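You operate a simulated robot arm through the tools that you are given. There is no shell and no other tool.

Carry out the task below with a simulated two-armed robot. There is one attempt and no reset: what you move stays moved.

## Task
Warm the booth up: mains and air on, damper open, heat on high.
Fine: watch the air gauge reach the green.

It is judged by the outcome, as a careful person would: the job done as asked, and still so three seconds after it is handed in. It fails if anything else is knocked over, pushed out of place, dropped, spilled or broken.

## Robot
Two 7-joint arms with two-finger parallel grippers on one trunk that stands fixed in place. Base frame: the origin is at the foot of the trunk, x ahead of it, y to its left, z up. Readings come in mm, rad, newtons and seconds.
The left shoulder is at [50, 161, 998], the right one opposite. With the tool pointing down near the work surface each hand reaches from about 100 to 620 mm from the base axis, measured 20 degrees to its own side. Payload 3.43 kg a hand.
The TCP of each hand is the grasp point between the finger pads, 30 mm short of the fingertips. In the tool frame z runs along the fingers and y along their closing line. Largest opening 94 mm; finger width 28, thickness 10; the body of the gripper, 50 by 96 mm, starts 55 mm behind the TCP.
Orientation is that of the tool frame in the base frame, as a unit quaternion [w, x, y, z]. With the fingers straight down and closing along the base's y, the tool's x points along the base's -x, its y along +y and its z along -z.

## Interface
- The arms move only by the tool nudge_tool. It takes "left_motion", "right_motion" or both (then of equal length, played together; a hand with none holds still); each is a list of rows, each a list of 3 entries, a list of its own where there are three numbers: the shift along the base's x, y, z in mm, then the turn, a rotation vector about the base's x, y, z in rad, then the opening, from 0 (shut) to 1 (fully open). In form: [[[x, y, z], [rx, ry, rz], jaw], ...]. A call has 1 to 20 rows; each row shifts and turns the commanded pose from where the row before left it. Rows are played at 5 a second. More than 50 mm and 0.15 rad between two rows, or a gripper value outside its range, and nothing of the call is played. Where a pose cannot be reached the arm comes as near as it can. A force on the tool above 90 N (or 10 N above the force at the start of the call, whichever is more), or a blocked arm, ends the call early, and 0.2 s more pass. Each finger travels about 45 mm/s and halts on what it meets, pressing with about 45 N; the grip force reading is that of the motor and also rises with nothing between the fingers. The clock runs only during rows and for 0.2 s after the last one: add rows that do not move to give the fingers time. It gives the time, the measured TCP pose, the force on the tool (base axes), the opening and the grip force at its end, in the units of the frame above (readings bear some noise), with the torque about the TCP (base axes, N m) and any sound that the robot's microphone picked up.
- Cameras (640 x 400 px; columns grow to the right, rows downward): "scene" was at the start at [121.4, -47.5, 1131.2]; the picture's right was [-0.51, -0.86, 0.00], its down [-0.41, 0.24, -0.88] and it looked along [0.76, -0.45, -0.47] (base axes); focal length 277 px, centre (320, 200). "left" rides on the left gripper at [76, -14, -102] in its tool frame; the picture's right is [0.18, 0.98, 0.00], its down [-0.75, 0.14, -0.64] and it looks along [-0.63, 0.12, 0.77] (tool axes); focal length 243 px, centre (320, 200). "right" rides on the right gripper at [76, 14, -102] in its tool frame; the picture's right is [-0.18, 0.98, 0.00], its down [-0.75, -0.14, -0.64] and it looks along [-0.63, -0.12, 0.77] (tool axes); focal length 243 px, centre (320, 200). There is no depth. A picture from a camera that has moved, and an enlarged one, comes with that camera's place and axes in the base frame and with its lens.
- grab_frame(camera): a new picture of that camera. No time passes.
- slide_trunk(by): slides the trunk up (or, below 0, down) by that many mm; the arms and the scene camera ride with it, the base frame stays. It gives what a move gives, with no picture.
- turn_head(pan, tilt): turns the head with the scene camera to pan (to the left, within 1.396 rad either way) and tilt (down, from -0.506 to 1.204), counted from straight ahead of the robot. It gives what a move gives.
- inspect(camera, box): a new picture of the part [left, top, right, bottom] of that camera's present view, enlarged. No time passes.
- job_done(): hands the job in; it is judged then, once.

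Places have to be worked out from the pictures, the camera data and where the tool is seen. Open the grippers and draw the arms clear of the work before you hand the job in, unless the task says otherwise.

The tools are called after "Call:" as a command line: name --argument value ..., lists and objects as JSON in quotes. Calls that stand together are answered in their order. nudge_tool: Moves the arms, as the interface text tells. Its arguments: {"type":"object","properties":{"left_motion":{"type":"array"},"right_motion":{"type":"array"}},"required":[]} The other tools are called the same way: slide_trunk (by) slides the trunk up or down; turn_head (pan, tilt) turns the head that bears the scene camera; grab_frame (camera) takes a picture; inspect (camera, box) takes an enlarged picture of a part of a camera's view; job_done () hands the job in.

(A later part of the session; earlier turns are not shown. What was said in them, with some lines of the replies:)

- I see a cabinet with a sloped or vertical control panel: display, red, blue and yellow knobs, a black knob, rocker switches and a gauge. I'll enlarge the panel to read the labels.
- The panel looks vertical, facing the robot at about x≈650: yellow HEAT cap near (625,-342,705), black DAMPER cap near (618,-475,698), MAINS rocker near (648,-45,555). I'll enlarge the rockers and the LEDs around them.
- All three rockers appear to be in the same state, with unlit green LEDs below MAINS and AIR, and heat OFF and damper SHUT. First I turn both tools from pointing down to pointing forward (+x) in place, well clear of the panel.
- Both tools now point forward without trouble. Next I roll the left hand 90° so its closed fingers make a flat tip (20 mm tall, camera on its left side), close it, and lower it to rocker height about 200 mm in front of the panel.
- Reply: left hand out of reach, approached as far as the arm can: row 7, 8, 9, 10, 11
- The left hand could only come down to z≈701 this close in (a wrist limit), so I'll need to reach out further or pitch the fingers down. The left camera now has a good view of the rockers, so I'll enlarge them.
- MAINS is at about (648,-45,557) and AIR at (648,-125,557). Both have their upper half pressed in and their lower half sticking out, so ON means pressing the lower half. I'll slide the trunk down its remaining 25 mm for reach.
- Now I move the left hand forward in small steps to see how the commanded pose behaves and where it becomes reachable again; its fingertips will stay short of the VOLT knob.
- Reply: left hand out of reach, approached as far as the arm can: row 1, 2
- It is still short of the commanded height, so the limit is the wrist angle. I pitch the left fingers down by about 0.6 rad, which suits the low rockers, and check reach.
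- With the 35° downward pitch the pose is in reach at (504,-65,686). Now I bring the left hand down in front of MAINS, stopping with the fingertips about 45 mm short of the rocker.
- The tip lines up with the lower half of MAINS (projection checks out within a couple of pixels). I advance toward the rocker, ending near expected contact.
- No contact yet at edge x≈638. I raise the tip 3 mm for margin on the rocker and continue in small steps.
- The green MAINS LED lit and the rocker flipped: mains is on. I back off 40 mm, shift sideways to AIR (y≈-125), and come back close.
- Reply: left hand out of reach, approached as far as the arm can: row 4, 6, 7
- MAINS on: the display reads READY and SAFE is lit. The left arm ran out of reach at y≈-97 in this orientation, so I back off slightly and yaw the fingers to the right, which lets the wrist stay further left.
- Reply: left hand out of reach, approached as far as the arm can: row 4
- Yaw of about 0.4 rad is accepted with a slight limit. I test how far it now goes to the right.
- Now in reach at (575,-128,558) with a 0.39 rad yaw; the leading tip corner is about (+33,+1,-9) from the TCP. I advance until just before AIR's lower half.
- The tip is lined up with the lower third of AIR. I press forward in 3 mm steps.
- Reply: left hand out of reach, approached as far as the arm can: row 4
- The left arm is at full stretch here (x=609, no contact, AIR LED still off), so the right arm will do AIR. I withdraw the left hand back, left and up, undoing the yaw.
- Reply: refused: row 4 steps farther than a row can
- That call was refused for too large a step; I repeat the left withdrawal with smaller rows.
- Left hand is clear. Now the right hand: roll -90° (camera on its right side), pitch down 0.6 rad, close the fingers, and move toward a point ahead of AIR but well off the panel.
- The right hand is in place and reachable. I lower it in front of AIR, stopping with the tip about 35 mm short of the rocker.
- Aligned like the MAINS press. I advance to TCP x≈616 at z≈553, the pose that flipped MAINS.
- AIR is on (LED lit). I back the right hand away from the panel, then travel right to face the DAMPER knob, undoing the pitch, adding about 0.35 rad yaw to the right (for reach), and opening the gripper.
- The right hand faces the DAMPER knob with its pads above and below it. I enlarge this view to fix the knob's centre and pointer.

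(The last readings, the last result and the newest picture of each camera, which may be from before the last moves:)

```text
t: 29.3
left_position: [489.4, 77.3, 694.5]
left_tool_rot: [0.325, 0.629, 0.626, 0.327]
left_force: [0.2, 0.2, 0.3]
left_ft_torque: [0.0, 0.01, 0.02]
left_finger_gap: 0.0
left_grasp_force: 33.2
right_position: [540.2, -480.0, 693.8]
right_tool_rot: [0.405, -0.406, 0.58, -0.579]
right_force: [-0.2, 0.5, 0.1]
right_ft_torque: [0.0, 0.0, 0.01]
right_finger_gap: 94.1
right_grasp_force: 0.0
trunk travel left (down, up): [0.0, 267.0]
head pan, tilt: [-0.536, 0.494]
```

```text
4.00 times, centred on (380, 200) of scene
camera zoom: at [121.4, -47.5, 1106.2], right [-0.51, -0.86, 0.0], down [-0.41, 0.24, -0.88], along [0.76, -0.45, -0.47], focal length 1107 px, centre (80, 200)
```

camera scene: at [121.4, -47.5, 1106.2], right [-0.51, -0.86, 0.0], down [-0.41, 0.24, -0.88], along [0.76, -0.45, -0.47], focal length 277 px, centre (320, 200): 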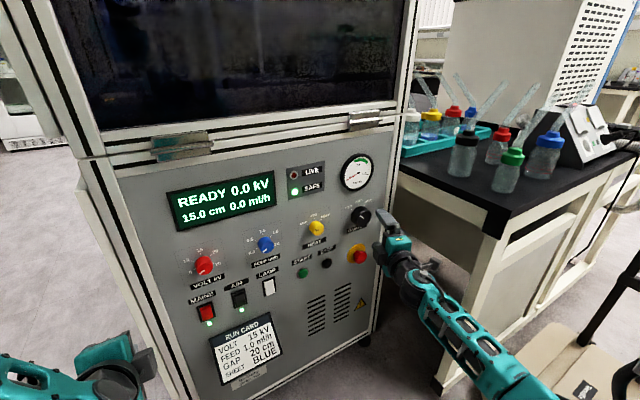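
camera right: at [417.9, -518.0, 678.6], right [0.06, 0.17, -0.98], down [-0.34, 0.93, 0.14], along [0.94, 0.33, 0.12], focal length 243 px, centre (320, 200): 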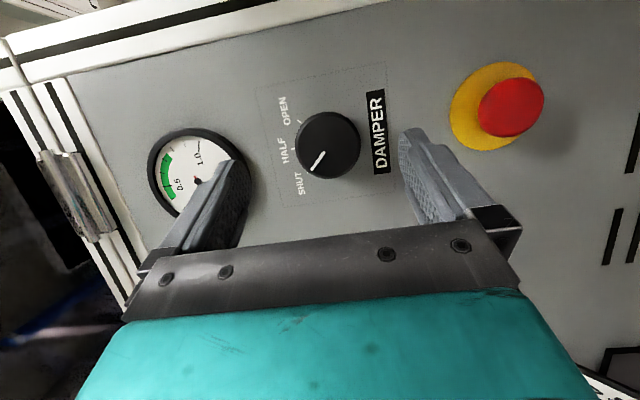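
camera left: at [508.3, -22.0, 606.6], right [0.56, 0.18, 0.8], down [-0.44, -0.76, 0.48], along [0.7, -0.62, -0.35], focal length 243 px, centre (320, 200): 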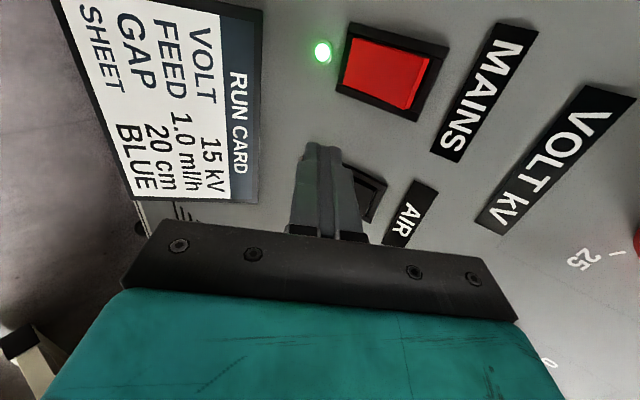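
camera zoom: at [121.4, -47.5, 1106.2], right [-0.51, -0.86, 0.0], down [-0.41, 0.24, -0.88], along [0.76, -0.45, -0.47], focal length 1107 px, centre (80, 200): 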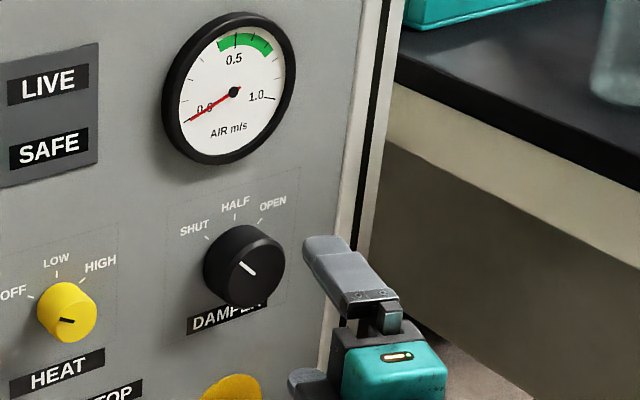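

Knob centre is at about (y,z)=(-491,690), face at x≈635, pointer on SHUT; OPEN is 90° clockwise. I centre on it and advance until the tips are beside the knob, a few mm short of the panel.

Call:
nudge_tool --right_motion '[[[15, -11, -4], [0, 0, 0], 1], [[20, 0, 0], [0, 0, 0], 1], [[20, 0, 0], [0, 0, 0], 1], [[12, 0, 0], [0, 0, 0], 1], [[6, 0, 0], [0, 0, 0], 1], [[0, 0, 0], [0, 0, 0], 1]]'

Call:
grab_frame --camera "right"

Call:
inspect --camera "scene" --box '[300, 150, 460, 250]'

```text
t: 30.7
left_position: [489.4, 77.0, 694.7]
left_tool_rot: [0.324, 0.629, 0.626, 0.328]
left_force: [0.5, 0.0, 0.9]
left_ft_torque: [0.02, 0.01, -0.01]
left_finger_gap: 0.0
left_grasp_force: 32.2
right_position: [613.4, -490.6, 688.1]
right_tool_rot: [0.405, -0.405, 0.58, -0.58]
right_force: [-0.4, -0.8, -0.2]
right_ft_torque: [-0.01, -0.04, -0.01]
right_finger_gap: 94.0
right_grasp_force: 0.1
trunk travel left (down, up): [0.0, 267.0]
head pan, tilt: [-0.536, 0.494]
```

```text
taken
camera right: at [491.4, -527.9, 673.1], right [0.06, 0.17, -0.98], down [-0.34, 0.93, 0.14], along [0.94, 0.33, 0.12], focal length 243 px, centre (320, 200)
```

right: 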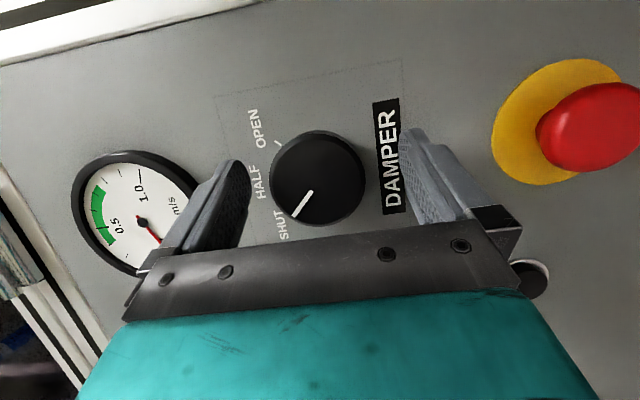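

```text
4.00 times, centred on (380, 200) of scene
camera zoom: at [121.5, -47.4, 1106.2], right [-0.51, -0.86, 0.0], down [-0.41, 0.24, -0.88], along [0.76, -0.45, -0.47], focal length 1107 px, centre (80, 200)
```

zoom: 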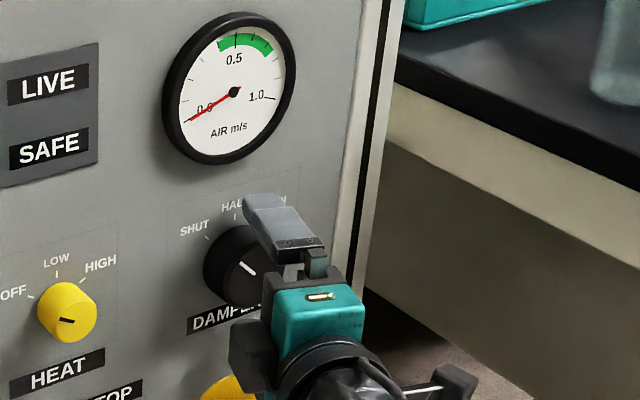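

The knob sits between the pads, slightly above their midline. I raise 2 mm and close the gripper on it.

Call:
nudge_tool --right_motion '[[[0, 0, 2], [0, 0, 0], 1], [[0, 0, 0], [0, 0, 0], 0.5], [[0, 0, 0], [0, 0, 0], 0.4], [[0, 0, 0], [0, 0, 0], 0.4], [[0, 0, 0], [0, 0, 0], 0.4], [[0, 0, 0], [0, 0, 0], 0.4]]'

Call:
grab_frame --camera "right"

```text
t: 32.1
left_position: [489.2, 76.6, 694.6]
left_tool_rot: [0.325, 0.629, 0.626, 0.327]
left_force: [0.8, 0.2, 0.5]
left_ft_torque: [-0.01, 0.01, 0.01]
left_finger_gap: 0.4
left_grasp_force: 32.6
right_position: [613.8, -489.4, 690.6]
right_tool_rot: [-0.407, 0.405, -0.579, 0.579]
right_force: [1.2, -0.2, 3.4]
right_ft_torque: [0.01, 0.43, 0.12]
right_finger_gap: 55.2
right_grasp_force: 45.8
trunk travel left (down, up): [0.0, 267.0]
head pan, tilt: [-0.536, 0.494]
```

```text
taken
camera right: at [490.8, -527.5, 675.8], right [0.06, 0.17, -0.98], down [-0.34, 0.93, 0.14], along [0.94, 0.33, 0.12], focal length 243 px, centre (320, 200)
```

right: 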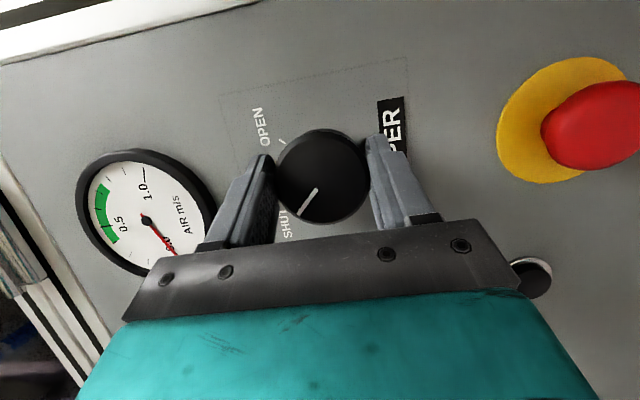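

Gripped (gap 55 mm, 46 N, little side force). I turn it clockwise 45° about x first and check.

Call:
nudge_tool --right_motion '[[[0, 0, 0], [0.131, 0, 0], 0.4], [[0, 0, 0], [0.131, 0, 0], 0.4], [[0, 0, 0], [0.131, 0, 0], 0.4], [[0, 0, 0], [0.131, 0, 0], 0.4], [[0, 0, 0], [0.131, 0, 0], 0.4], [[0, 0, 0], [0.131, 0, 0], 0.4], [[0, 0, 0], [0, 0, 0], 0.4]]'

Call:
grab_frame --camera "right"

```text
t: 33.7
left_position: [490.1, 76.2, 695.6]
left_tool_rot: [0.324, 0.629, 0.626, 0.328]
left_force: [0.3, 0.0, 0.8]
left_ft_torque: [0.03, 0.02, -0.01]
left_finger_gap: 0.1
left_grasp_force: 32.9
right_position: [612.3, -490.0, 689.9]
right_tool_rot: [0.53, -0.219, 0.757, -0.313]
right_force: [7.5, 1.9, 5.0]
right_ft_torque: [0.02, 0.24, 0.33]
right_finger_gap: 55.6
right_grasp_force: 45.6
trunk travel left (down, up): [0.0, 267.0]
head pan, tilt: [-0.536, 0.494]
```

```text
taken
camera right: at [490.7, -506.8, 654.1], right [0.06, 0.82, -0.57], down [-0.35, 0.55, 0.76], along [0.94, 0.15, 0.32], focal length 243 px, centre (320, 200)
```

right: 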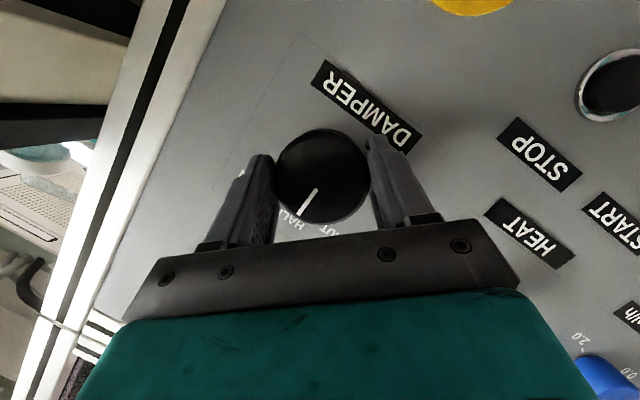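

The pointer turned with the hand and now points at HALF. I turn the remaining 45° to OPEN.

Call:
nudge_tool --right_motion '[[[0, 0, 0], [0.131, 0, 0], 0.4], [[0, 0, 0], [0.131, 0, 0], 0.4], [[0, 0, 0], [0.131, 0, 0], 0.4], [[0, 0, 0], [0.131, 0, 0], 0.4], [[0, 0, 0], [0.131, 0, 0], 0.4], [[0, 0, 0], [0.131, 0, 0], 0.4], [[0, 0, 0], [0, 0, 0], 0.4]]'

Call:
grab_frame --camera "right"

Call:
inspect --camera "scene" --box '[300, 150, 460, 250]'

```text
t: 35.3
left_position: [488.8, 77.5, 695.0]
left_tool_rot: [0.325, 0.629, 0.626, 0.327]
left_force: [0.1, 0.1, 0.2]
left_ft_torque: [0.02, 0.0, 0.02]
left_finger_gap: 0.0
left_grasp_force: 33.0
right_position: [611.9, -488.8, 689.7]
right_tool_rot: [0.573, 0.001, 0.82, 0.001]
right_force: [10.8, 2.0, 3.3]
right_ft_torque: [-0.18, -0.22, 0.6]
right_finger_gap: 55.7
right_grasp_force: 44.7
trunk travel left (down, up): [0.0, 267.0]
head pan, tilt: [-0.536, 0.494]
```

```text
taken
camera right: at [490.5, -476.8, 653.7], right [0.06, 0.98, 0.18], down [-0.35, -0.14, 0.93], along [0.94, -0.12, 0.33], focal length 243 px, centre (320, 200)
```

right: 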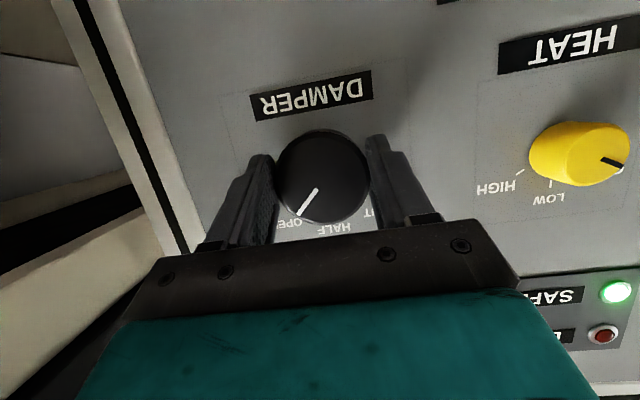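

```text
4.00 times, centred on (380, 200) of scene
camera zoom: at [121.7, -47.1, 1106.2], right [-0.51, -0.86, 0.0], down [-0.41, 0.24, -0.88], along [0.76, -0.45, -0.47], focal length 1107 px, centre (80, 200)
```

zoom: 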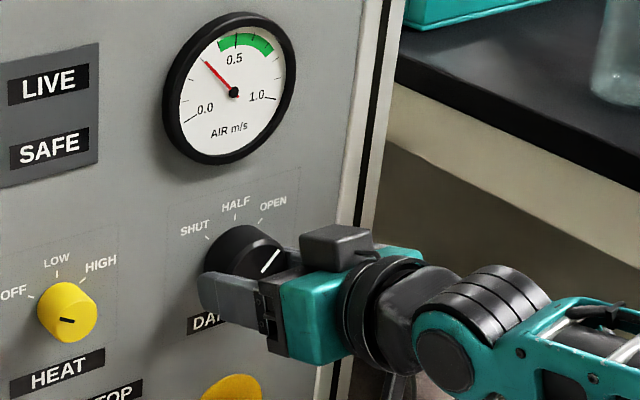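

DAMPER now points at OPEN and the air gauge is climbing. I release the knob and draw straight back.

Call:
nudge_tool --right_motion '[[[0, 0, 0], [0, 0, 0], 0.8], [[0, 0, 0], [0, 0, 0], 0.85], [[0, 0, 0], [0, 0, 0], 0.85], [[0, 0, 0], [0, 0, 0], 0.85], [[-15, 0, 0], [0, 0, 0], 0.85], [[-20, 0, 0], [0, 0, 0], 0.85], [[-25, 0, 0], [0, 0, 0], 0.85], [[-20, 0, 0], [0, 0, 0], 0.85], [[0, 0, 0], [0, 0, 0], 0.85]]'

Call:
grab_frame --camera "right"

Call:
inspect --camera "scene" --box '[280, 150, 440, 250]'

```text
t: 37.3
left_position: [489.2, 75.8, 695.2]
left_tool_rot: [0.324, 0.629, 0.627, 0.327]
left_force: [-0.4, 0.7, -0.7]
left_ft_torque: [0.01, 0.02, 0.02]
left_finger_gap: 0.0
left_grasp_force: 32.8
right_position: [531.5, -491.4, 689.1]
right_tool_rot: [0.573, 0.0, 0.819, 0.002]
right_force: [1.2, 0.2, 0.6]
right_ft_torque: [0.01, 0.0, -0.03]
right_finger_gap: 79.9
right_grasp_force: 0.0
trunk travel left (down, up): [0.0, 267.0]
head pan, tilt: [-0.536, 0.494]
```

```text
taken
camera right: at [410.2, -478.3, 653.4], right [0.06, 0.98, 0.18], down [-0.34, -0.14, 0.93], along [0.94, -0.12, 0.33], focal length 243 px, centre (320, 200)
```

right: 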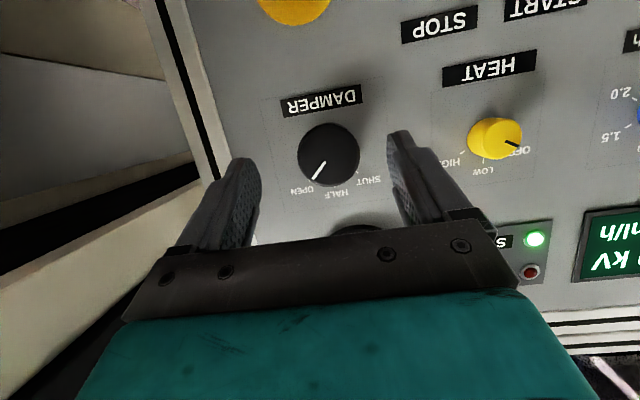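

```text
4.00 times, centred on (360, 200) of scene
camera zoom: at [121.4, -47.5, 1106.2], right [-0.51, -0.86, 0.0], down [-0.41, 0.24, -0.88], along [0.76, -0.45, -0.47], focal length 1107 px, centre (160, 200)
```

zoom: 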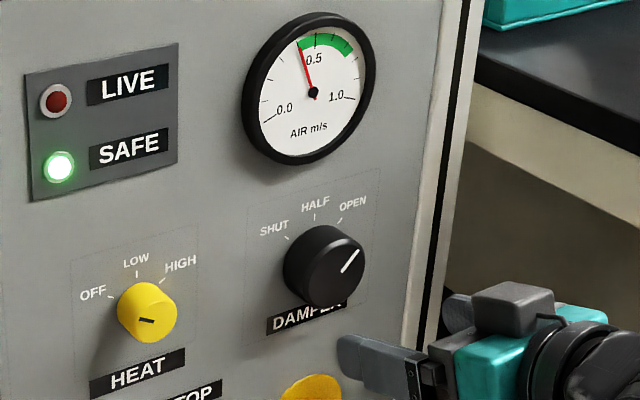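

DAMPER stays on OPEN and the gauge needle is just at the edge of the green. Now HEAT: I enlarge it in the right camera to locate its centre and pointer.

Call:
inspect --camera "right" --box '[420, 90, 580, 190]'

Call:
inspect --camera "scene" --box '[285, 195, 349, 255]'

```text
4.00 times, centred on (500, 140) of right
camera zoom: at [410.2, -478.3, 653.4], right [0.06, 0.98, 0.18], down [-0.34, -0.14, 0.93], along [0.94, -0.12, 0.33], focal length 970 px, centre (-400, 440)
```

zoom: 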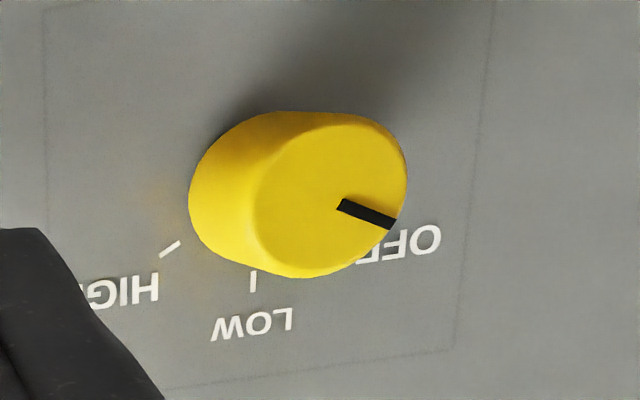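

```text
6.67 times, centred on (317, 225) of scene
camera zoom: at [121.4, -47.5, 1106.2], right [-0.51, -0.86, 0.0], down [-0.41, 0.24, -0.88], along [0.76, -0.45, -0.47], focal length 1846 px, centre (340, 33)
```

zoom: 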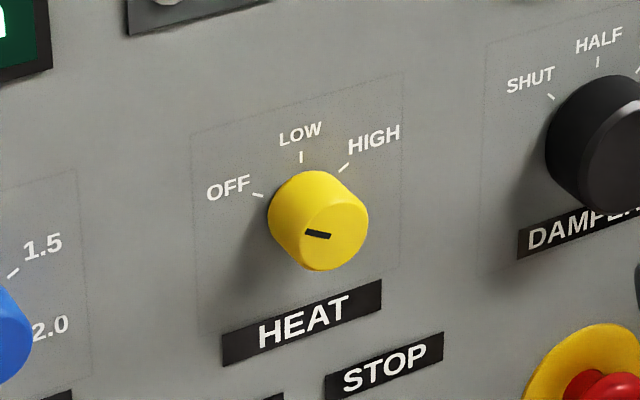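

HEAT's centre is at about (y,z)=(-346.5,702.5), face at x≈627, pointing at OFF; HIGH is 120° clockwise. I bring the right hand across while rolling it back -90° so it has room to turn.

Call:
nudge_tool --right_motion '[[[0, 13.2, 1.2], [-0.1428, 0, 0], 0.85], [[0, 13.2, 1.2], [-0.1428, 0, 0], 0.85], [[0, 13.2, 1.2], [-0.1428, 0, 0], 0.85], [[0, 13.2, 1.2], [-0.1428, 0, 0], 0.85], [[0, 13.2, 1.2], [-0.1428, 0, 0], 0.85], [[0, 13.2, 1.2], [-0.1428, 0, 0], 0.85], [[0, 13.2, 1.2], [-0.1428, 0, 0], 0.85], [[0, 13.2, 1.2], [-0.1428, 0, 0], 0.85], [[0, 13.2, 1.2], [-0.1428, 0, 0], 0.85], [[0, 13.2, 1.2], [-0.1428, 0, 0], 0.85], [[0, 13.2, 1.2], [-0.1428, 0, 0], 0.85], [[0, 0, 0], [0, 0, 0], 0.85]]'

Call:
grab_frame --camera "right"

Call:
inspect --camera "scene" --box '[280, 150, 440, 250]'

```text
t: 39.9
left_position: [489.2, 77.4, 694.4]
left_tool_rot: [0.325, 0.628, 0.627, 0.328]
left_force: [0.4, 0.1, -1.0]
left_ft_torque: [-0.04, 0.01, -0.01]
left_finger_gap: 0.1
left_grasp_force: 33.3
right_position: [532.2, -345.6, 703.0]
right_tool_rot: [-0.405, 0.405, -0.579, 0.58]
right_force: [0.7, -0.8, 0.3]
right_ft_torque: [-0.04, 0.01, 0.01]
right_finger_gap: 80.0
right_grasp_force: 0.1
trunk travel left (down, up): [0.0, 267.0]
head pan, tilt: [-0.536, 0.494]
```

```text
taken
camera right: at [410.2, -382.5, 688.6], right [0.06, 0.17, -0.98], down [-0.34, 0.93, 0.14], along [0.94, 0.33, 0.12], focal length 243 px, centre (320, 200)
```

right: 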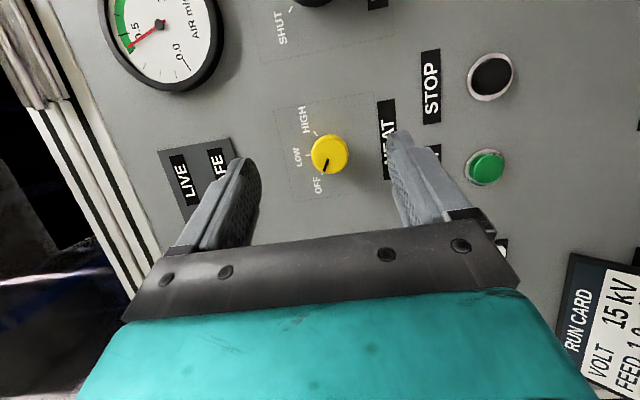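

```text
4.00 times, centred on (360, 200) of scene
camera zoom: at [121.4, -47.4, 1106.2], right [-0.51, -0.86, 0.0], down [-0.41, 0.24, -0.88], along [0.76, -0.45, -0.47], focal length 1107 px, centre (160, 200)
```

zoom: 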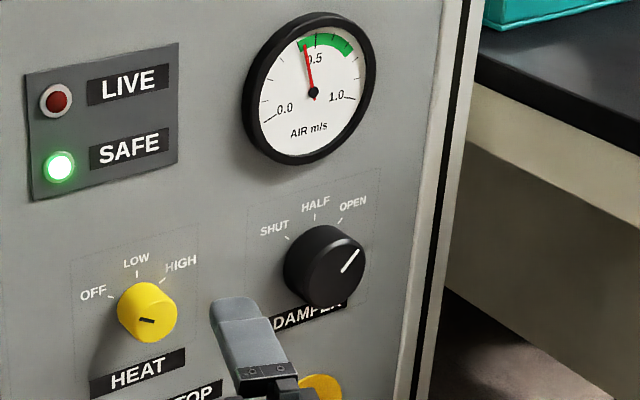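

The gauge needle is now in the green. The HEAT knob is centred between the open fingers, so I advance to put the tips around it.

Call:
nudge_tool --right_motion '[[[20, -1, -1], [0, 0, 0], 0.8], [[20, 0, 0], [0, 0, 0], 0.8], [[20, 0, 0], [0, 0, 0], 0.8], [[14, 0, 0], [0, 0, 0], 0.8], [[6, 0, 0], [0, 0, 0], 0.8], [[0, 0, 0], [0, 0, 0], 0.8]]'

Call:
grab_frame --camera "right"

```text
t: 41.3
left_position: [490.0, 75.9, 694.9]
left_tool_rot: [0.325, 0.629, 0.626, 0.327]
left_force: [0.0, -0.1, -0.5]
left_ft_torque: [0.01, -0.01, 0.02]
left_finger_gap: 0.1
left_grasp_force: 32.8
right_position: [611.4, -345.3, 699.0]
right_tool_rot: [0.405, -0.404, 0.581, -0.579]
right_force: [0.0, -0.4, -0.3]
right_ft_torque: [0.01, 0.0, -0.02]
right_finger_gap: 75.0
right_grasp_force: 0.0
trunk travel left (down, up): [0.0, 267.0]
head pan, tilt: [-0.536, 0.494]
```

```text
taken
camera right: at [489.9, -383.3, 685.4], right [0.06, 0.18, -0.98], down [-0.34, 0.93, 0.14], along [0.94, 0.33, 0.12], focal length 243 px, centre (320, 200)
```

right: 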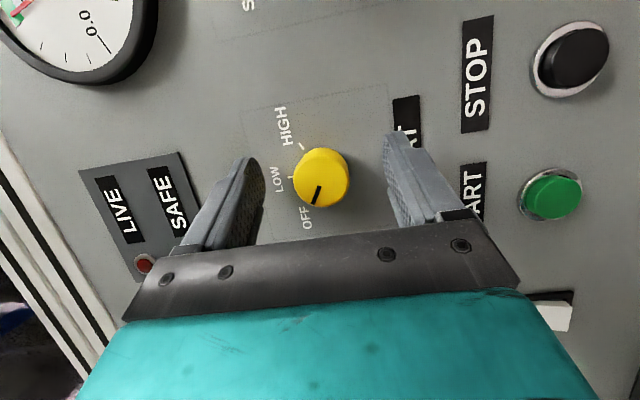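

Centred within a couple of mm. I raise 1.5 mm and close on the HEAT knob.

Call:
nudge_tool --right_motion '[[[0, -1, 1.5], [0, 0, 0], 0.8], [[0, 0, 0], [0, 0, 0], 0.4], [[0, 0, 0], [0, 0, 0], 0.2], [[0, 0, 0], [0, 0, 0], 0.2], [[0, 0, 0], [0, 0, 0], 0.2], [[0, 0, 0], [0, 0, 0], 0.2]]'

Call:
grab_frame --camera "right"

```text
t: 42.7
left_position: [490.5, 76.6, 694.4]
left_tool_rot: [0.324, 0.629, 0.626, 0.328]
left_force: [1.0, 0.0, 0.9]
left_ft_torque: [0.0, 0.03, -0.02]
left_finger_gap: 0.0
left_grasp_force: 32.9
right_position: [612.2, -346.9, 699.6]
right_tool_rot: [0.405, -0.405, 0.582, -0.578]
right_force: [-1.3, -0.4, -5.8]
right_ft_torque: [-0.01, 0.03, 0.15]
right_finger_gap: 33.7
right_grasp_force: 44.9
trunk travel left (down, up): [0.0, 267.0]
head pan, tilt: [-0.536, 0.494]
```

```text
taken
camera right: at [489.7, -384.6, 686.1], right [0.06, 0.18, -0.98], down [-0.34, 0.93, 0.15], along [0.94, 0.33, 0.12], focal length 243 px, centre (320, 200)
```

right: 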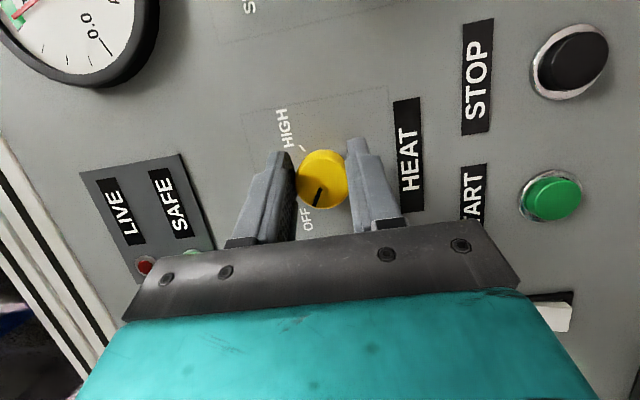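

Gripped (33.7 mm, 45 N). I turn clockwise 60° toward LOW first.

Call:
nudge_tool --right_motion '[[[0, 0, 0], [0.1309, 0, 0], 0.2], [[0, 0, 0], [0.1309, 0, 0], 0.2], [[0, 0, 0], [0.1309, 0, 0], 0.2], [[0, 0, 0], [0.1309, 0, 0], 0.2], [[0, 0, 0], [0.1309, 0, 0], 0.2], [[0, 0, 0], [0.1309, 0, 0], 0.2], [[0, 0, 0], [0.1309, 0, 0], 0.2], [[0, 0, 0], [0.1309, 0, 0], 0.2], [[0, 0, 0], [0, 0, 0], 0.2]]'

Call:
grab_frame --camera "right"

Call:
inspect --camera "scene" --box '[270, 150, 430, 250]'

```text
t: 44.7
left_position: [490.2, 78.0, 694.7]
left_tool_rot: [0.324, 0.629, 0.626, 0.327]
left_force: [-0.3, 0.2, -0.3]
left_ft_torque: [0.01, 0.0, 0.02]
left_finger_gap: 0.0
left_grasp_force: 33.0
right_position: [610.7, -346.1, 699.4]
right_tool_rot: [0.551, -0.147, 0.794, -0.208]
right_force: [-14.2, 12.1, -18.8]
right_ft_torque: [-0.03, -0.09, 0.49]
right_finger_gap: 33.4
right_grasp_force: 45.2
trunk travel left (down, up): [0.0, 267.0]
head pan, tilt: [-0.536, 0.494]
```

```text
taken
camera right: at [489.5, -352.9, 661.0], right [0.06, 0.94, -0.34], down [-0.34, 0.34, 0.88], along [0.94, 0.06, 0.34], focal length 243 px, centre (320, 200)
```

right: 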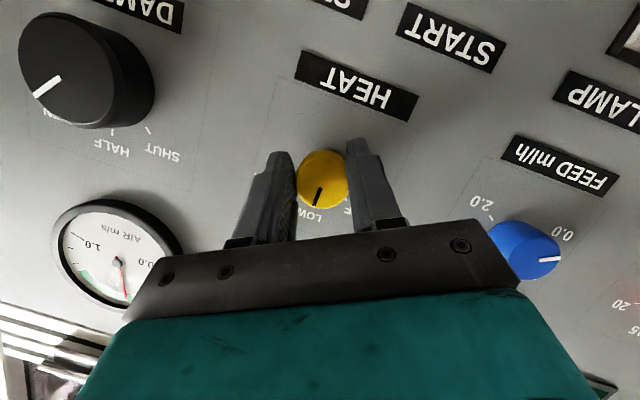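

```text
4.00 times, centred on (350, 200) of scene
camera zoom: at [122.2, -47.7, 1106.0], right [-0.51, -0.86, 0.0], down [-0.41, 0.24, -0.88], along [0.76, -0.45, -0.48], focal length 1107 px, centre (200, 200)
```

zoom: 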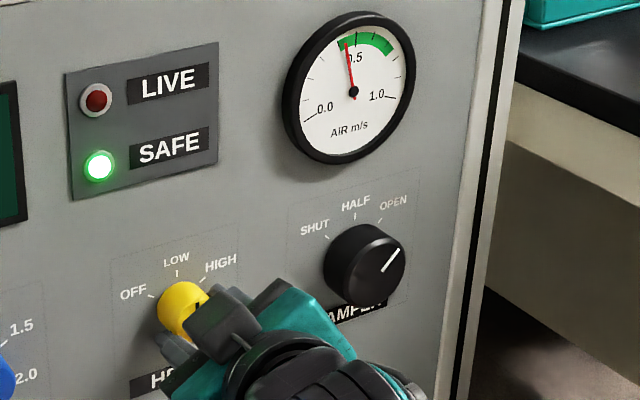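

The pointer is at LOW. Side forces have grown a little (knob axis sits slightly below and left of my TCP), so I ease the hand by a couple of mm and turn the next 60° to HIGH.

Call:
nudge_tool --right_motion '[[[-1, 1, -1.5], [0, 0, 0], 0.2], [[0, 0.5, -0.5], [0.1309, 0, 0], 0.2], [[0, 0, 0], [0.1309, 0, 0], 0.2], [[0, 0, 0], [0.1309, 0, 0], 0.2], [[0, 0, 0], [0.1309, 0, 0], 0.2], [[0, 0, 0], [0, 0, 0], 0.2]]'

Call:
inspect --camera "scene" --box '[270, 150, 430, 250]'

Call:
grab_frame --camera "right"

```text
t: 46.1
left_position: [490.2, 75.9, 693.6]
left_tool_rot: [0.324, 0.629, 0.627, 0.327]
left_force: [-0.4, 0.4, -0.6]
left_ft_torque: [0.0, -0.01, -0.02]
left_finger_gap: 0.1
left_grasp_force: 32.7
right_position: [611.7, -345.4, 699.3]
right_tool_rot: [0.57, 0.001, 0.821, 0.003]
right_force: [0.7, 8.7, -18.7]
right_ft_torque: [-0.01, -0.2, 0.27]
right_finger_gap: 33.5
right_grasp_force: 45.7
trunk travel left (down, up): [0.0, 267.0]
head pan, tilt: [-0.536, 0.494]
```

```text
4.00 times, centred on (350, 200) of scene
camera zoom: at [122.9, -47.8, 1105.9], right [-0.51, -0.86, 0.0], down [-0.41, 0.24, -0.88], along [0.76, -0.45, -0.48], focal length 1107 px, centre (200, 200)
```

zoom: 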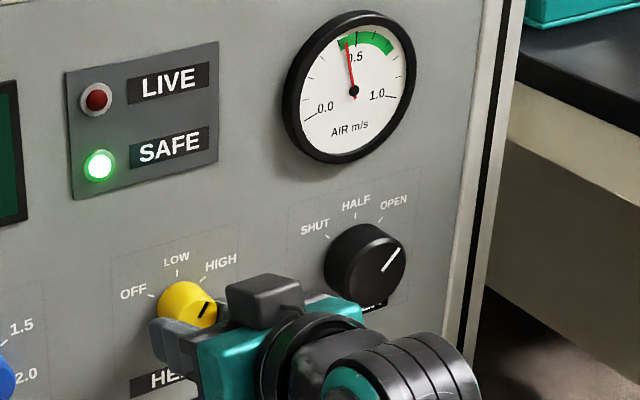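

```text
taken
camera right: at [489.6, -331.8, 662.8], right [0.06, 0.98, 0.18], down [-0.34, -0.15, 0.93], along [0.94, -0.12, 0.32], focal length 243 px, centre (320, 200)
```

right: 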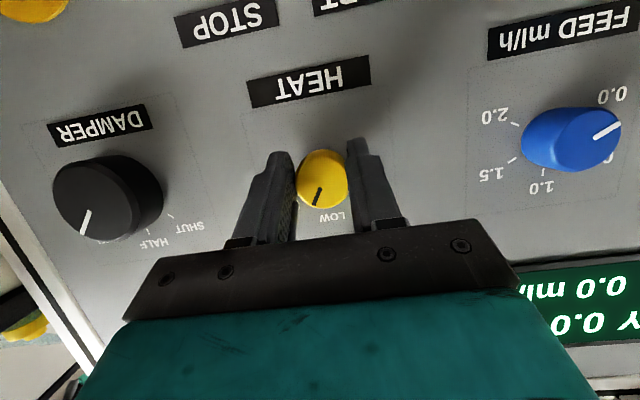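

Now 30° past LOW, no slip visible. I ease down another 1.5 mm and turn the last 30° to HIGH.

Call:
nudge_tool --right_motion '[[[0, 0.5, -1.5], [0, 0, 0], 0.2], [[0, 0, 0], [0.1309, 0, 0], 0.2], [[0, 0, 0], [0.1309, 0, 0], 0.2], [[0, 0, 0], [0.1309, 0, 0], 0.2], [[0, 0, 0], [0.1309, 0, 0], 0.2], [[0, 0, 0], [0, 0, 0], 0.2]]'

Call:
inspect --camera "scene" --box '[270, 180, 366, 240]'

Call:
grab_frame --camera "right"

```text
t: 47.5
left_position: [488.6, 76.3, 694.7]
left_tool_rot: [0.325, 0.629, 0.626, 0.327]
left_force: [-0.2, -0.2, -0.7]
left_ft_torque: [0.0, -0.02, 0.02]
left_finger_gap: 0.0
left_grasp_force: 33.2
right_position: [612.4, -344.1, 698.0]
right_tool_rot: [0.552, 0.148, 0.793, 0.213]
right_force: [-4.6, 10.7, -10.3]
right_ft_torque: [-0.78, 0.33, 0.47]
right_finger_gap: 33.4
right_grasp_force: 44.8
trunk travel left (down, up): [0.0, 267.0]
head pan, tilt: [-0.536, 0.494]
```

```text
6.67 times, centred on (318, 210) of scene
camera zoom: at [122.0, -47.2, 1106.1], right [-0.51, -0.86, 0.0], down [-0.41, 0.24, -0.88], along [0.76, -0.45, -0.48], focal length 1846 px, centre (333, 133)
```

zoom: 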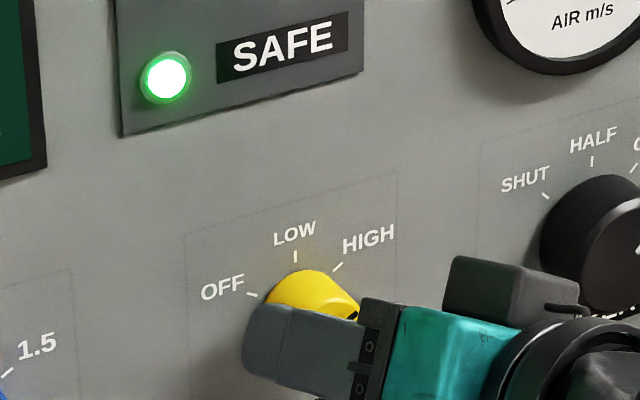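

```text
taken
camera right: at [489.6, -315.0, 674.8], right [0.06, 0.76, 0.64], down [-0.34, -0.59, 0.73], along [0.94, -0.27, 0.22], focal length 243 px, centre (320, 200)
```

right: 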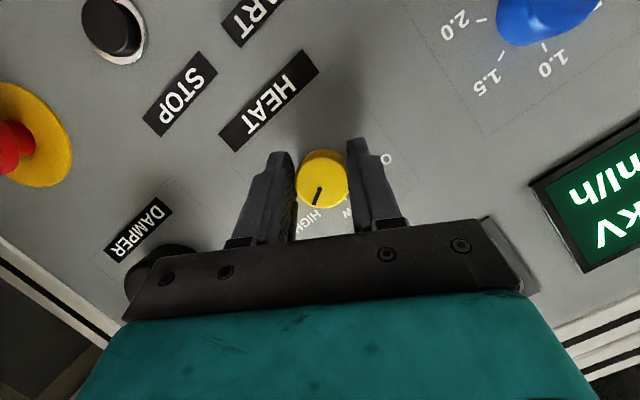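

The pointer lines up with HIGH. I release and draw straight back to verify.

Call:
nudge_tool --right_motion '[[[0, 0, 0], [0, 0, 0], 0.6], [[0, 0, 0], [0, 0, 0], 0.75], [[0, 0, 0], [0, 0, 0], 0.75], [[0, 0, 0], [0, 0, 0], 0.75], [[-15, 0, 0], [0, 0, 0], 0.75], [[-20, 0, 0], [0, 0, 0], 0.75], [[-25, 0, 0], [0, 0, 0], 0.75], [[-25, 0, 0], [0, 0, 0], 0.75], [[0, 0, 0], [0, 0, 0], 0.75]]'

Call:
grab_frame --camera "right"

Call:
grab_frame --camera "scene"

Call:
inspect --camera "scene" --box '[270, 150, 398, 250]'

```text
t: 49.5
left_position: [489.0, 77.2, 694.7]
left_tool_rot: [0.325, 0.629, 0.625, 0.328]
left_force: [-0.6, 0.3, -0.2]
left_ft_torque: [0.0, -0.02, 0.0]
left_finger_gap: 0.0
left_grasp_force: 33.0
right_position: [528.6, -346.0, 699.7]
right_tool_rot: [0.554, 0.149, 0.791, 0.213]
right_force: [0.1, -0.5, 0.1]
right_ft_torque: [-0.01, -0.03, 0.0]
right_finger_gap: 70.7
right_grasp_force: 0.0
trunk travel left (down, up): [0.0, 267.0]
head pan, tilt: [-0.536, 0.494]
```

```text
taken
camera right: at [406.5, -316.0, 676.1], right [0.06, 0.76, 0.64], down [-0.34, -0.59, 0.73], along [0.94, -0.27, 0.23], focal length 243 px, centre (320, 200)
```

right: 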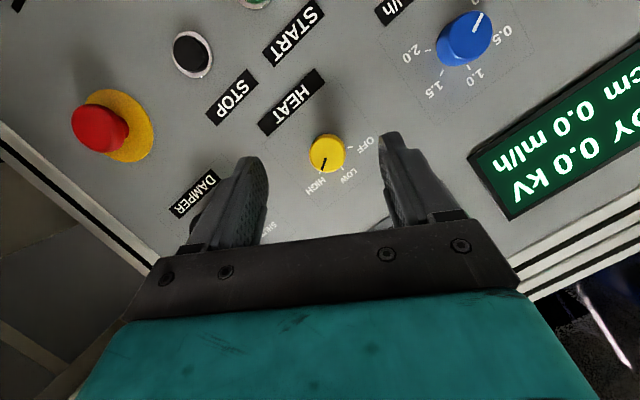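

```text
taken
camera scene: at [121.4, -47.5, 1106.2], right [-0.51, -0.86, 0.0], down [-0.41, 0.24, -0.88], along [0.76, -0.45, -0.47], focal length 277 px, centre (320, 200)
```

scene: 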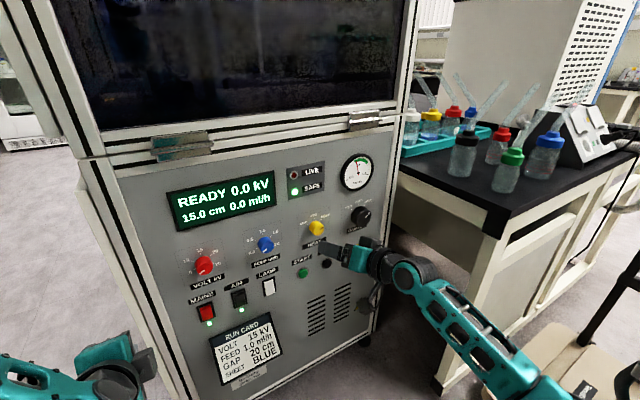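

```text
4.00 times, centred on (334, 200) of scene
camera zoom: at [121.4, -47.5, 1106.2], right [-0.51, -0.86, 0.0], down [-0.41, 0.24, -0.88], along [0.76, -0.45, -0.47], focal length 1107 px, centre (264, 200)
```

zoom: 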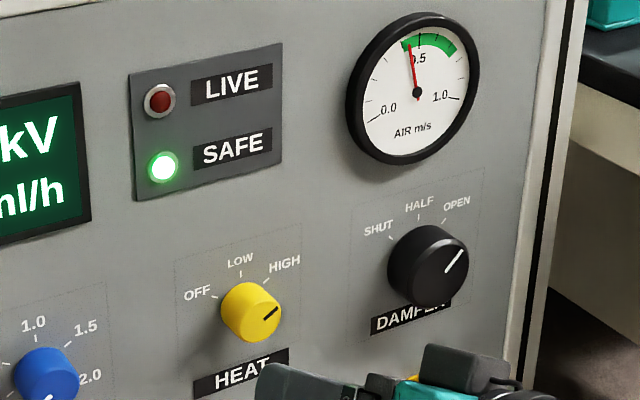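

HEAT points to HIGH, DAMPER to OPEN, both rocker LEDs are lit. I open both grippers and draw both arms back and up away from the panel, then check the gauge again.

Call:
nudge_tool --right_motion '[[[-15, 0, 10], [0, 0, 0], 0.9], [[-15, 0, 15], [-0.13, 0, 0], 1], [[-15, 0, 20], [-0.13, 0, 0], 1], [[-10, 0, 20], [-0.13, 0, 0], 1], [[-10, 0, 20], [-0.13, 0, 0], 1], [[-10, 0, 20], [0, 0, 0], 1], [[-10, 0, 20], [0, 0, 0], 1], [[0, 0, 20], [0, 0, 0], 1], [[0, 0, 0], [0, 0, 0], 1]]' --left_motion '[[[-10, 5, 5], [0, 0, 0], 0.3], [[-10, 5, 10], [0, 0, 0], 0.6], [[-10, 5, 10], [0, 0, 0], 1], [[-10, 5, 10], [0, 0, 0], 1], [[0, 5, 10], [0, 0, 0], 1], [[0, 0, 10], [0, 0, 0], 1], [[0, 0, 10], [0, 0, 0], 1], [[0, 0, 0], [0, 0, 0], 1], [[0, 0, 0], [0, 0, 0], 1]]'

Call:
grab_frame --camera "scene"

Call:
inspect --camera "scene" --box '[325, 150, 389, 190]'

Call:
inspect --camera "scene" --box '[180, 230, 308, 330]'

Call:
inspect --camera "scene" --box '[280, 195, 400, 275]'

```text
t: 51.5
left_position: [450.5, 101.1, 758.7]
left_tool_rot: [0.324, 0.629, 0.626, 0.327]
left_force: [1.1, -0.2, 0.8]
left_ft_torque: [0.01, 0.0, 0.01]
left_finger_gap: 93.9
left_grasp_force: 0.0
right_position: [440.5, -343.1, 845.1]
right_tool_rot: [0.573, 0.002, 0.82, 0.003]
right_force: [-0.2, 0.5, -1.3]
right_ft_torque: [0.01, -0.03, -0.04]
right_finger_gap: 94.1
right_grasp_force: 0.1
trunk travel left (down, up): [0.0, 267.0]
head pan, tilt: [-0.536, 0.494]
```

```text
taken
camera scene: at [121.4, -47.4, 1106.2], right [-0.51, -0.86, 0.0], down [-0.41, 0.24, -0.88], along [0.76, -0.45, -0.47], focal length 277 px, centre (320, 200)
```

scene: 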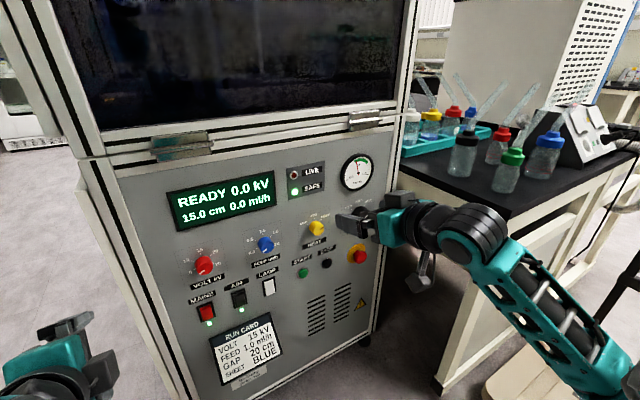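

```text
10.00 times, centred on (357, 170) of scene
camera zoom: at [121.4, -47.4, 1106.2], right [-0.51, -0.86, 0.0], down [-0.41, 0.24, -0.88], along [0.76, -0.45, -0.47], focal length 2768 px, centre (-50, 500)
```

zoom: 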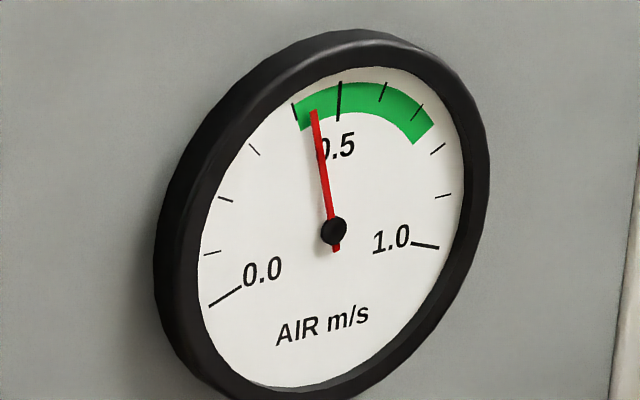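

```text
4.00 times, centred on (244, 280) of scene
camera zoom: at [121.4, -47.4, 1106.2], right [-0.51, -0.86, 0.0], down [-0.41, 0.24, -0.88], along [0.76, -0.45, -0.47], focal length 1107 px, centre (624, -120)
```

zoom: 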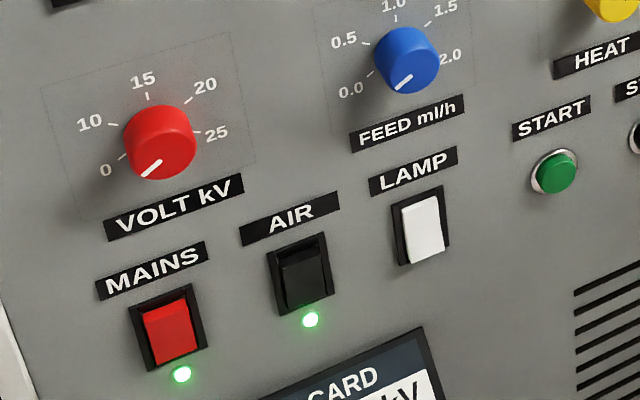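

```text
5.00 times, centred on (340, 235) of scene
camera zoom: at [121.4, -47.4, 1106.2], right [-0.51, -0.86, 0.0], down [-0.41, 0.24, -0.88], along [0.76, -0.45, -0.47], focal length 1384 px, centre (220, 25)
```

zoom: 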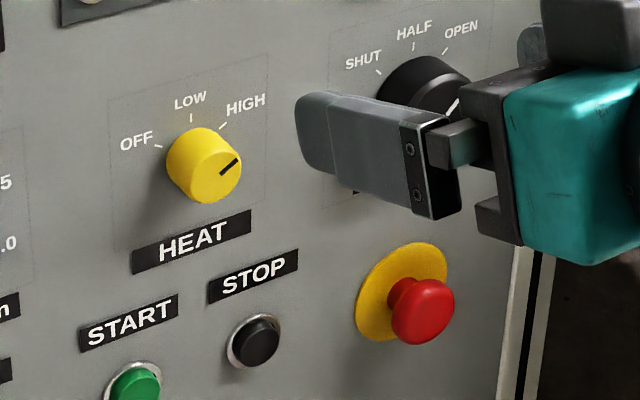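

Everything reads as asked: both LEDs lit, HEAT on HIGH, needle at about 0.45 inside the green. I wait four seconds without moving to confirm that the gauge holds.

Call:
nudge_tool --right_motion '[[[0, 0, 0], [0, 0, 0], 1], [[0, 0, 0], [0, 0, 0], 1], [[0, 0, 0], [0, 0, 0], 1], [[0, 0, 0], [0, 0, 0], 1], [[0, 0, 0], [0, 0, 0], 1], [[0, 0, 0], [0, 0, 0], 1], [[0, 0, 0], [0, 0, 0], 1], [[0, 0, 0], [0, 0, 0], 1], [[0, 0, 0], [0, 0, 0], 1], [[0, 0, 0], [0, 0, 0], 1], [[0, 0, 0], [0, 0, 0], 1], [[0, 0, 0], [0, 0, 0], 1], [[0, 0, 0], [0, 0, 0], 1], [[0, 0, 0], [0, 0, 0], 1], [[0, 0, 0], [0, 0, 0], 1], [[0, 0, 0], [0, 0, 0], 1], [[0, 0, 0], [0, 0, 0], 1], [[0, 0, 0], [0, 0, 0], 1], [[0, 0, 0], [0, 0, 0], 1], [[0, 0, 0], [0, 0, 0], 1]]'

Call:
inspect --camera "scene" --box '[325, 150, 389, 190]'

Call:
grab_frame --camera "scene"

Call:
grab_frame --camera "right"

```text
t: 55.7
left_position: [450.4, 100.7, 759.8]
left_tool_rot: [0.325, 0.629, 0.626, 0.327]
left_force: [-0.4, 1.3, -0.2]
left_ft_torque: [0.0, -0.03, 0.0]
left_finger_gap: 93.9
left_grasp_force: 0.0
right_position: [440.9, -343.3, 844.9]
right_tool_rot: [0.573, 0.002, 0.82, 0.003]
right_force: [0.1, 0.4, 0.0]
right_ft_torque: [0.0, -0.01, -0.02]
right_finger_gap: 94.0
right_grasp_force: 0.1
trunk travel left (down, up): [0.0, 267.0]
head pan, tilt: [-0.536, 0.494]
```

```text
10.00 times, centred on (357, 170) of scene
camera zoom: at [121.4, -47.5, 1106.2], right [-0.51, -0.86, 0.0], down [-0.41, 0.24, -0.88], along [0.76, -0.45, -0.47], focal length 2768 px, centre (-50, 500)
```

zoom: 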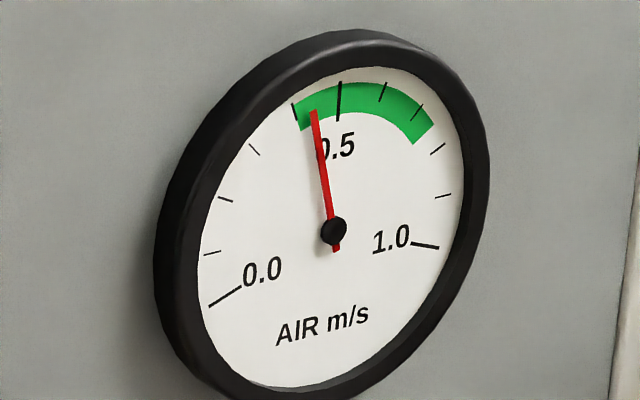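

```text
taken
camera scene: at [121.4, -47.5, 1106.2], right [-0.51, -0.86, 0.0], down [-0.41, 0.24, -0.88], along [0.76, -0.45, -0.47], focal length 277 px, centre (320, 200)
```

scene: 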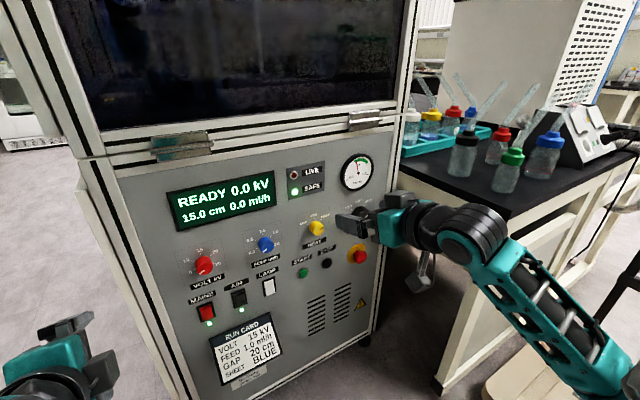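

```text
taken
camera right: at [318.9, -330.3, 808.6], right [0.06, 0.98, 0.18], down [-0.34, -0.15, 0.93], along [0.94, -0.12, 0.33], focal length 243 px, centre (320, 200)
```

right: 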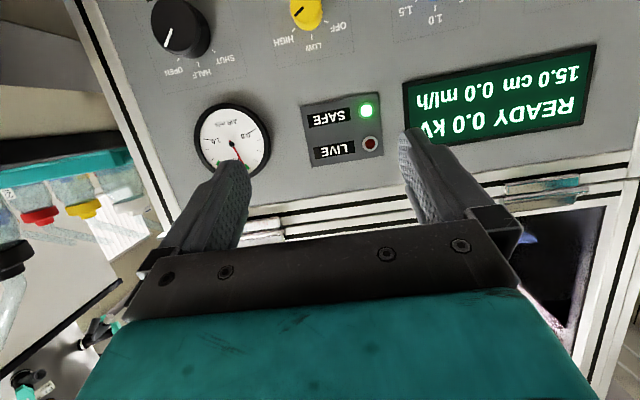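

The air gauge holds steady in the green at about 0.45 m/s, with mains and air lit, DAMPER on OPEN and HEAT on HIGH. Both grippers are open and clear of the panel, so I hand the job in.

Call:
job_done

```text
The job is handed in.
```

The booth is warming up and the job is handed in. Nothing else on the panel was touched or moved.

- **Mains:** on, with its green light lit; the display reads READY and the SAFE lamp is lit.
- **Air:** on, with its green light lit.
- **Damper:** turned from SHUT to OPEN.
- **Heat:** turned from OFF to HIGH.
- **Air gauge:** rose into the green and was holding at about 0.45 m/s, with no change over a four-second wait before I handed in.

Both grippers are open and both arms are drawn back from the panel.
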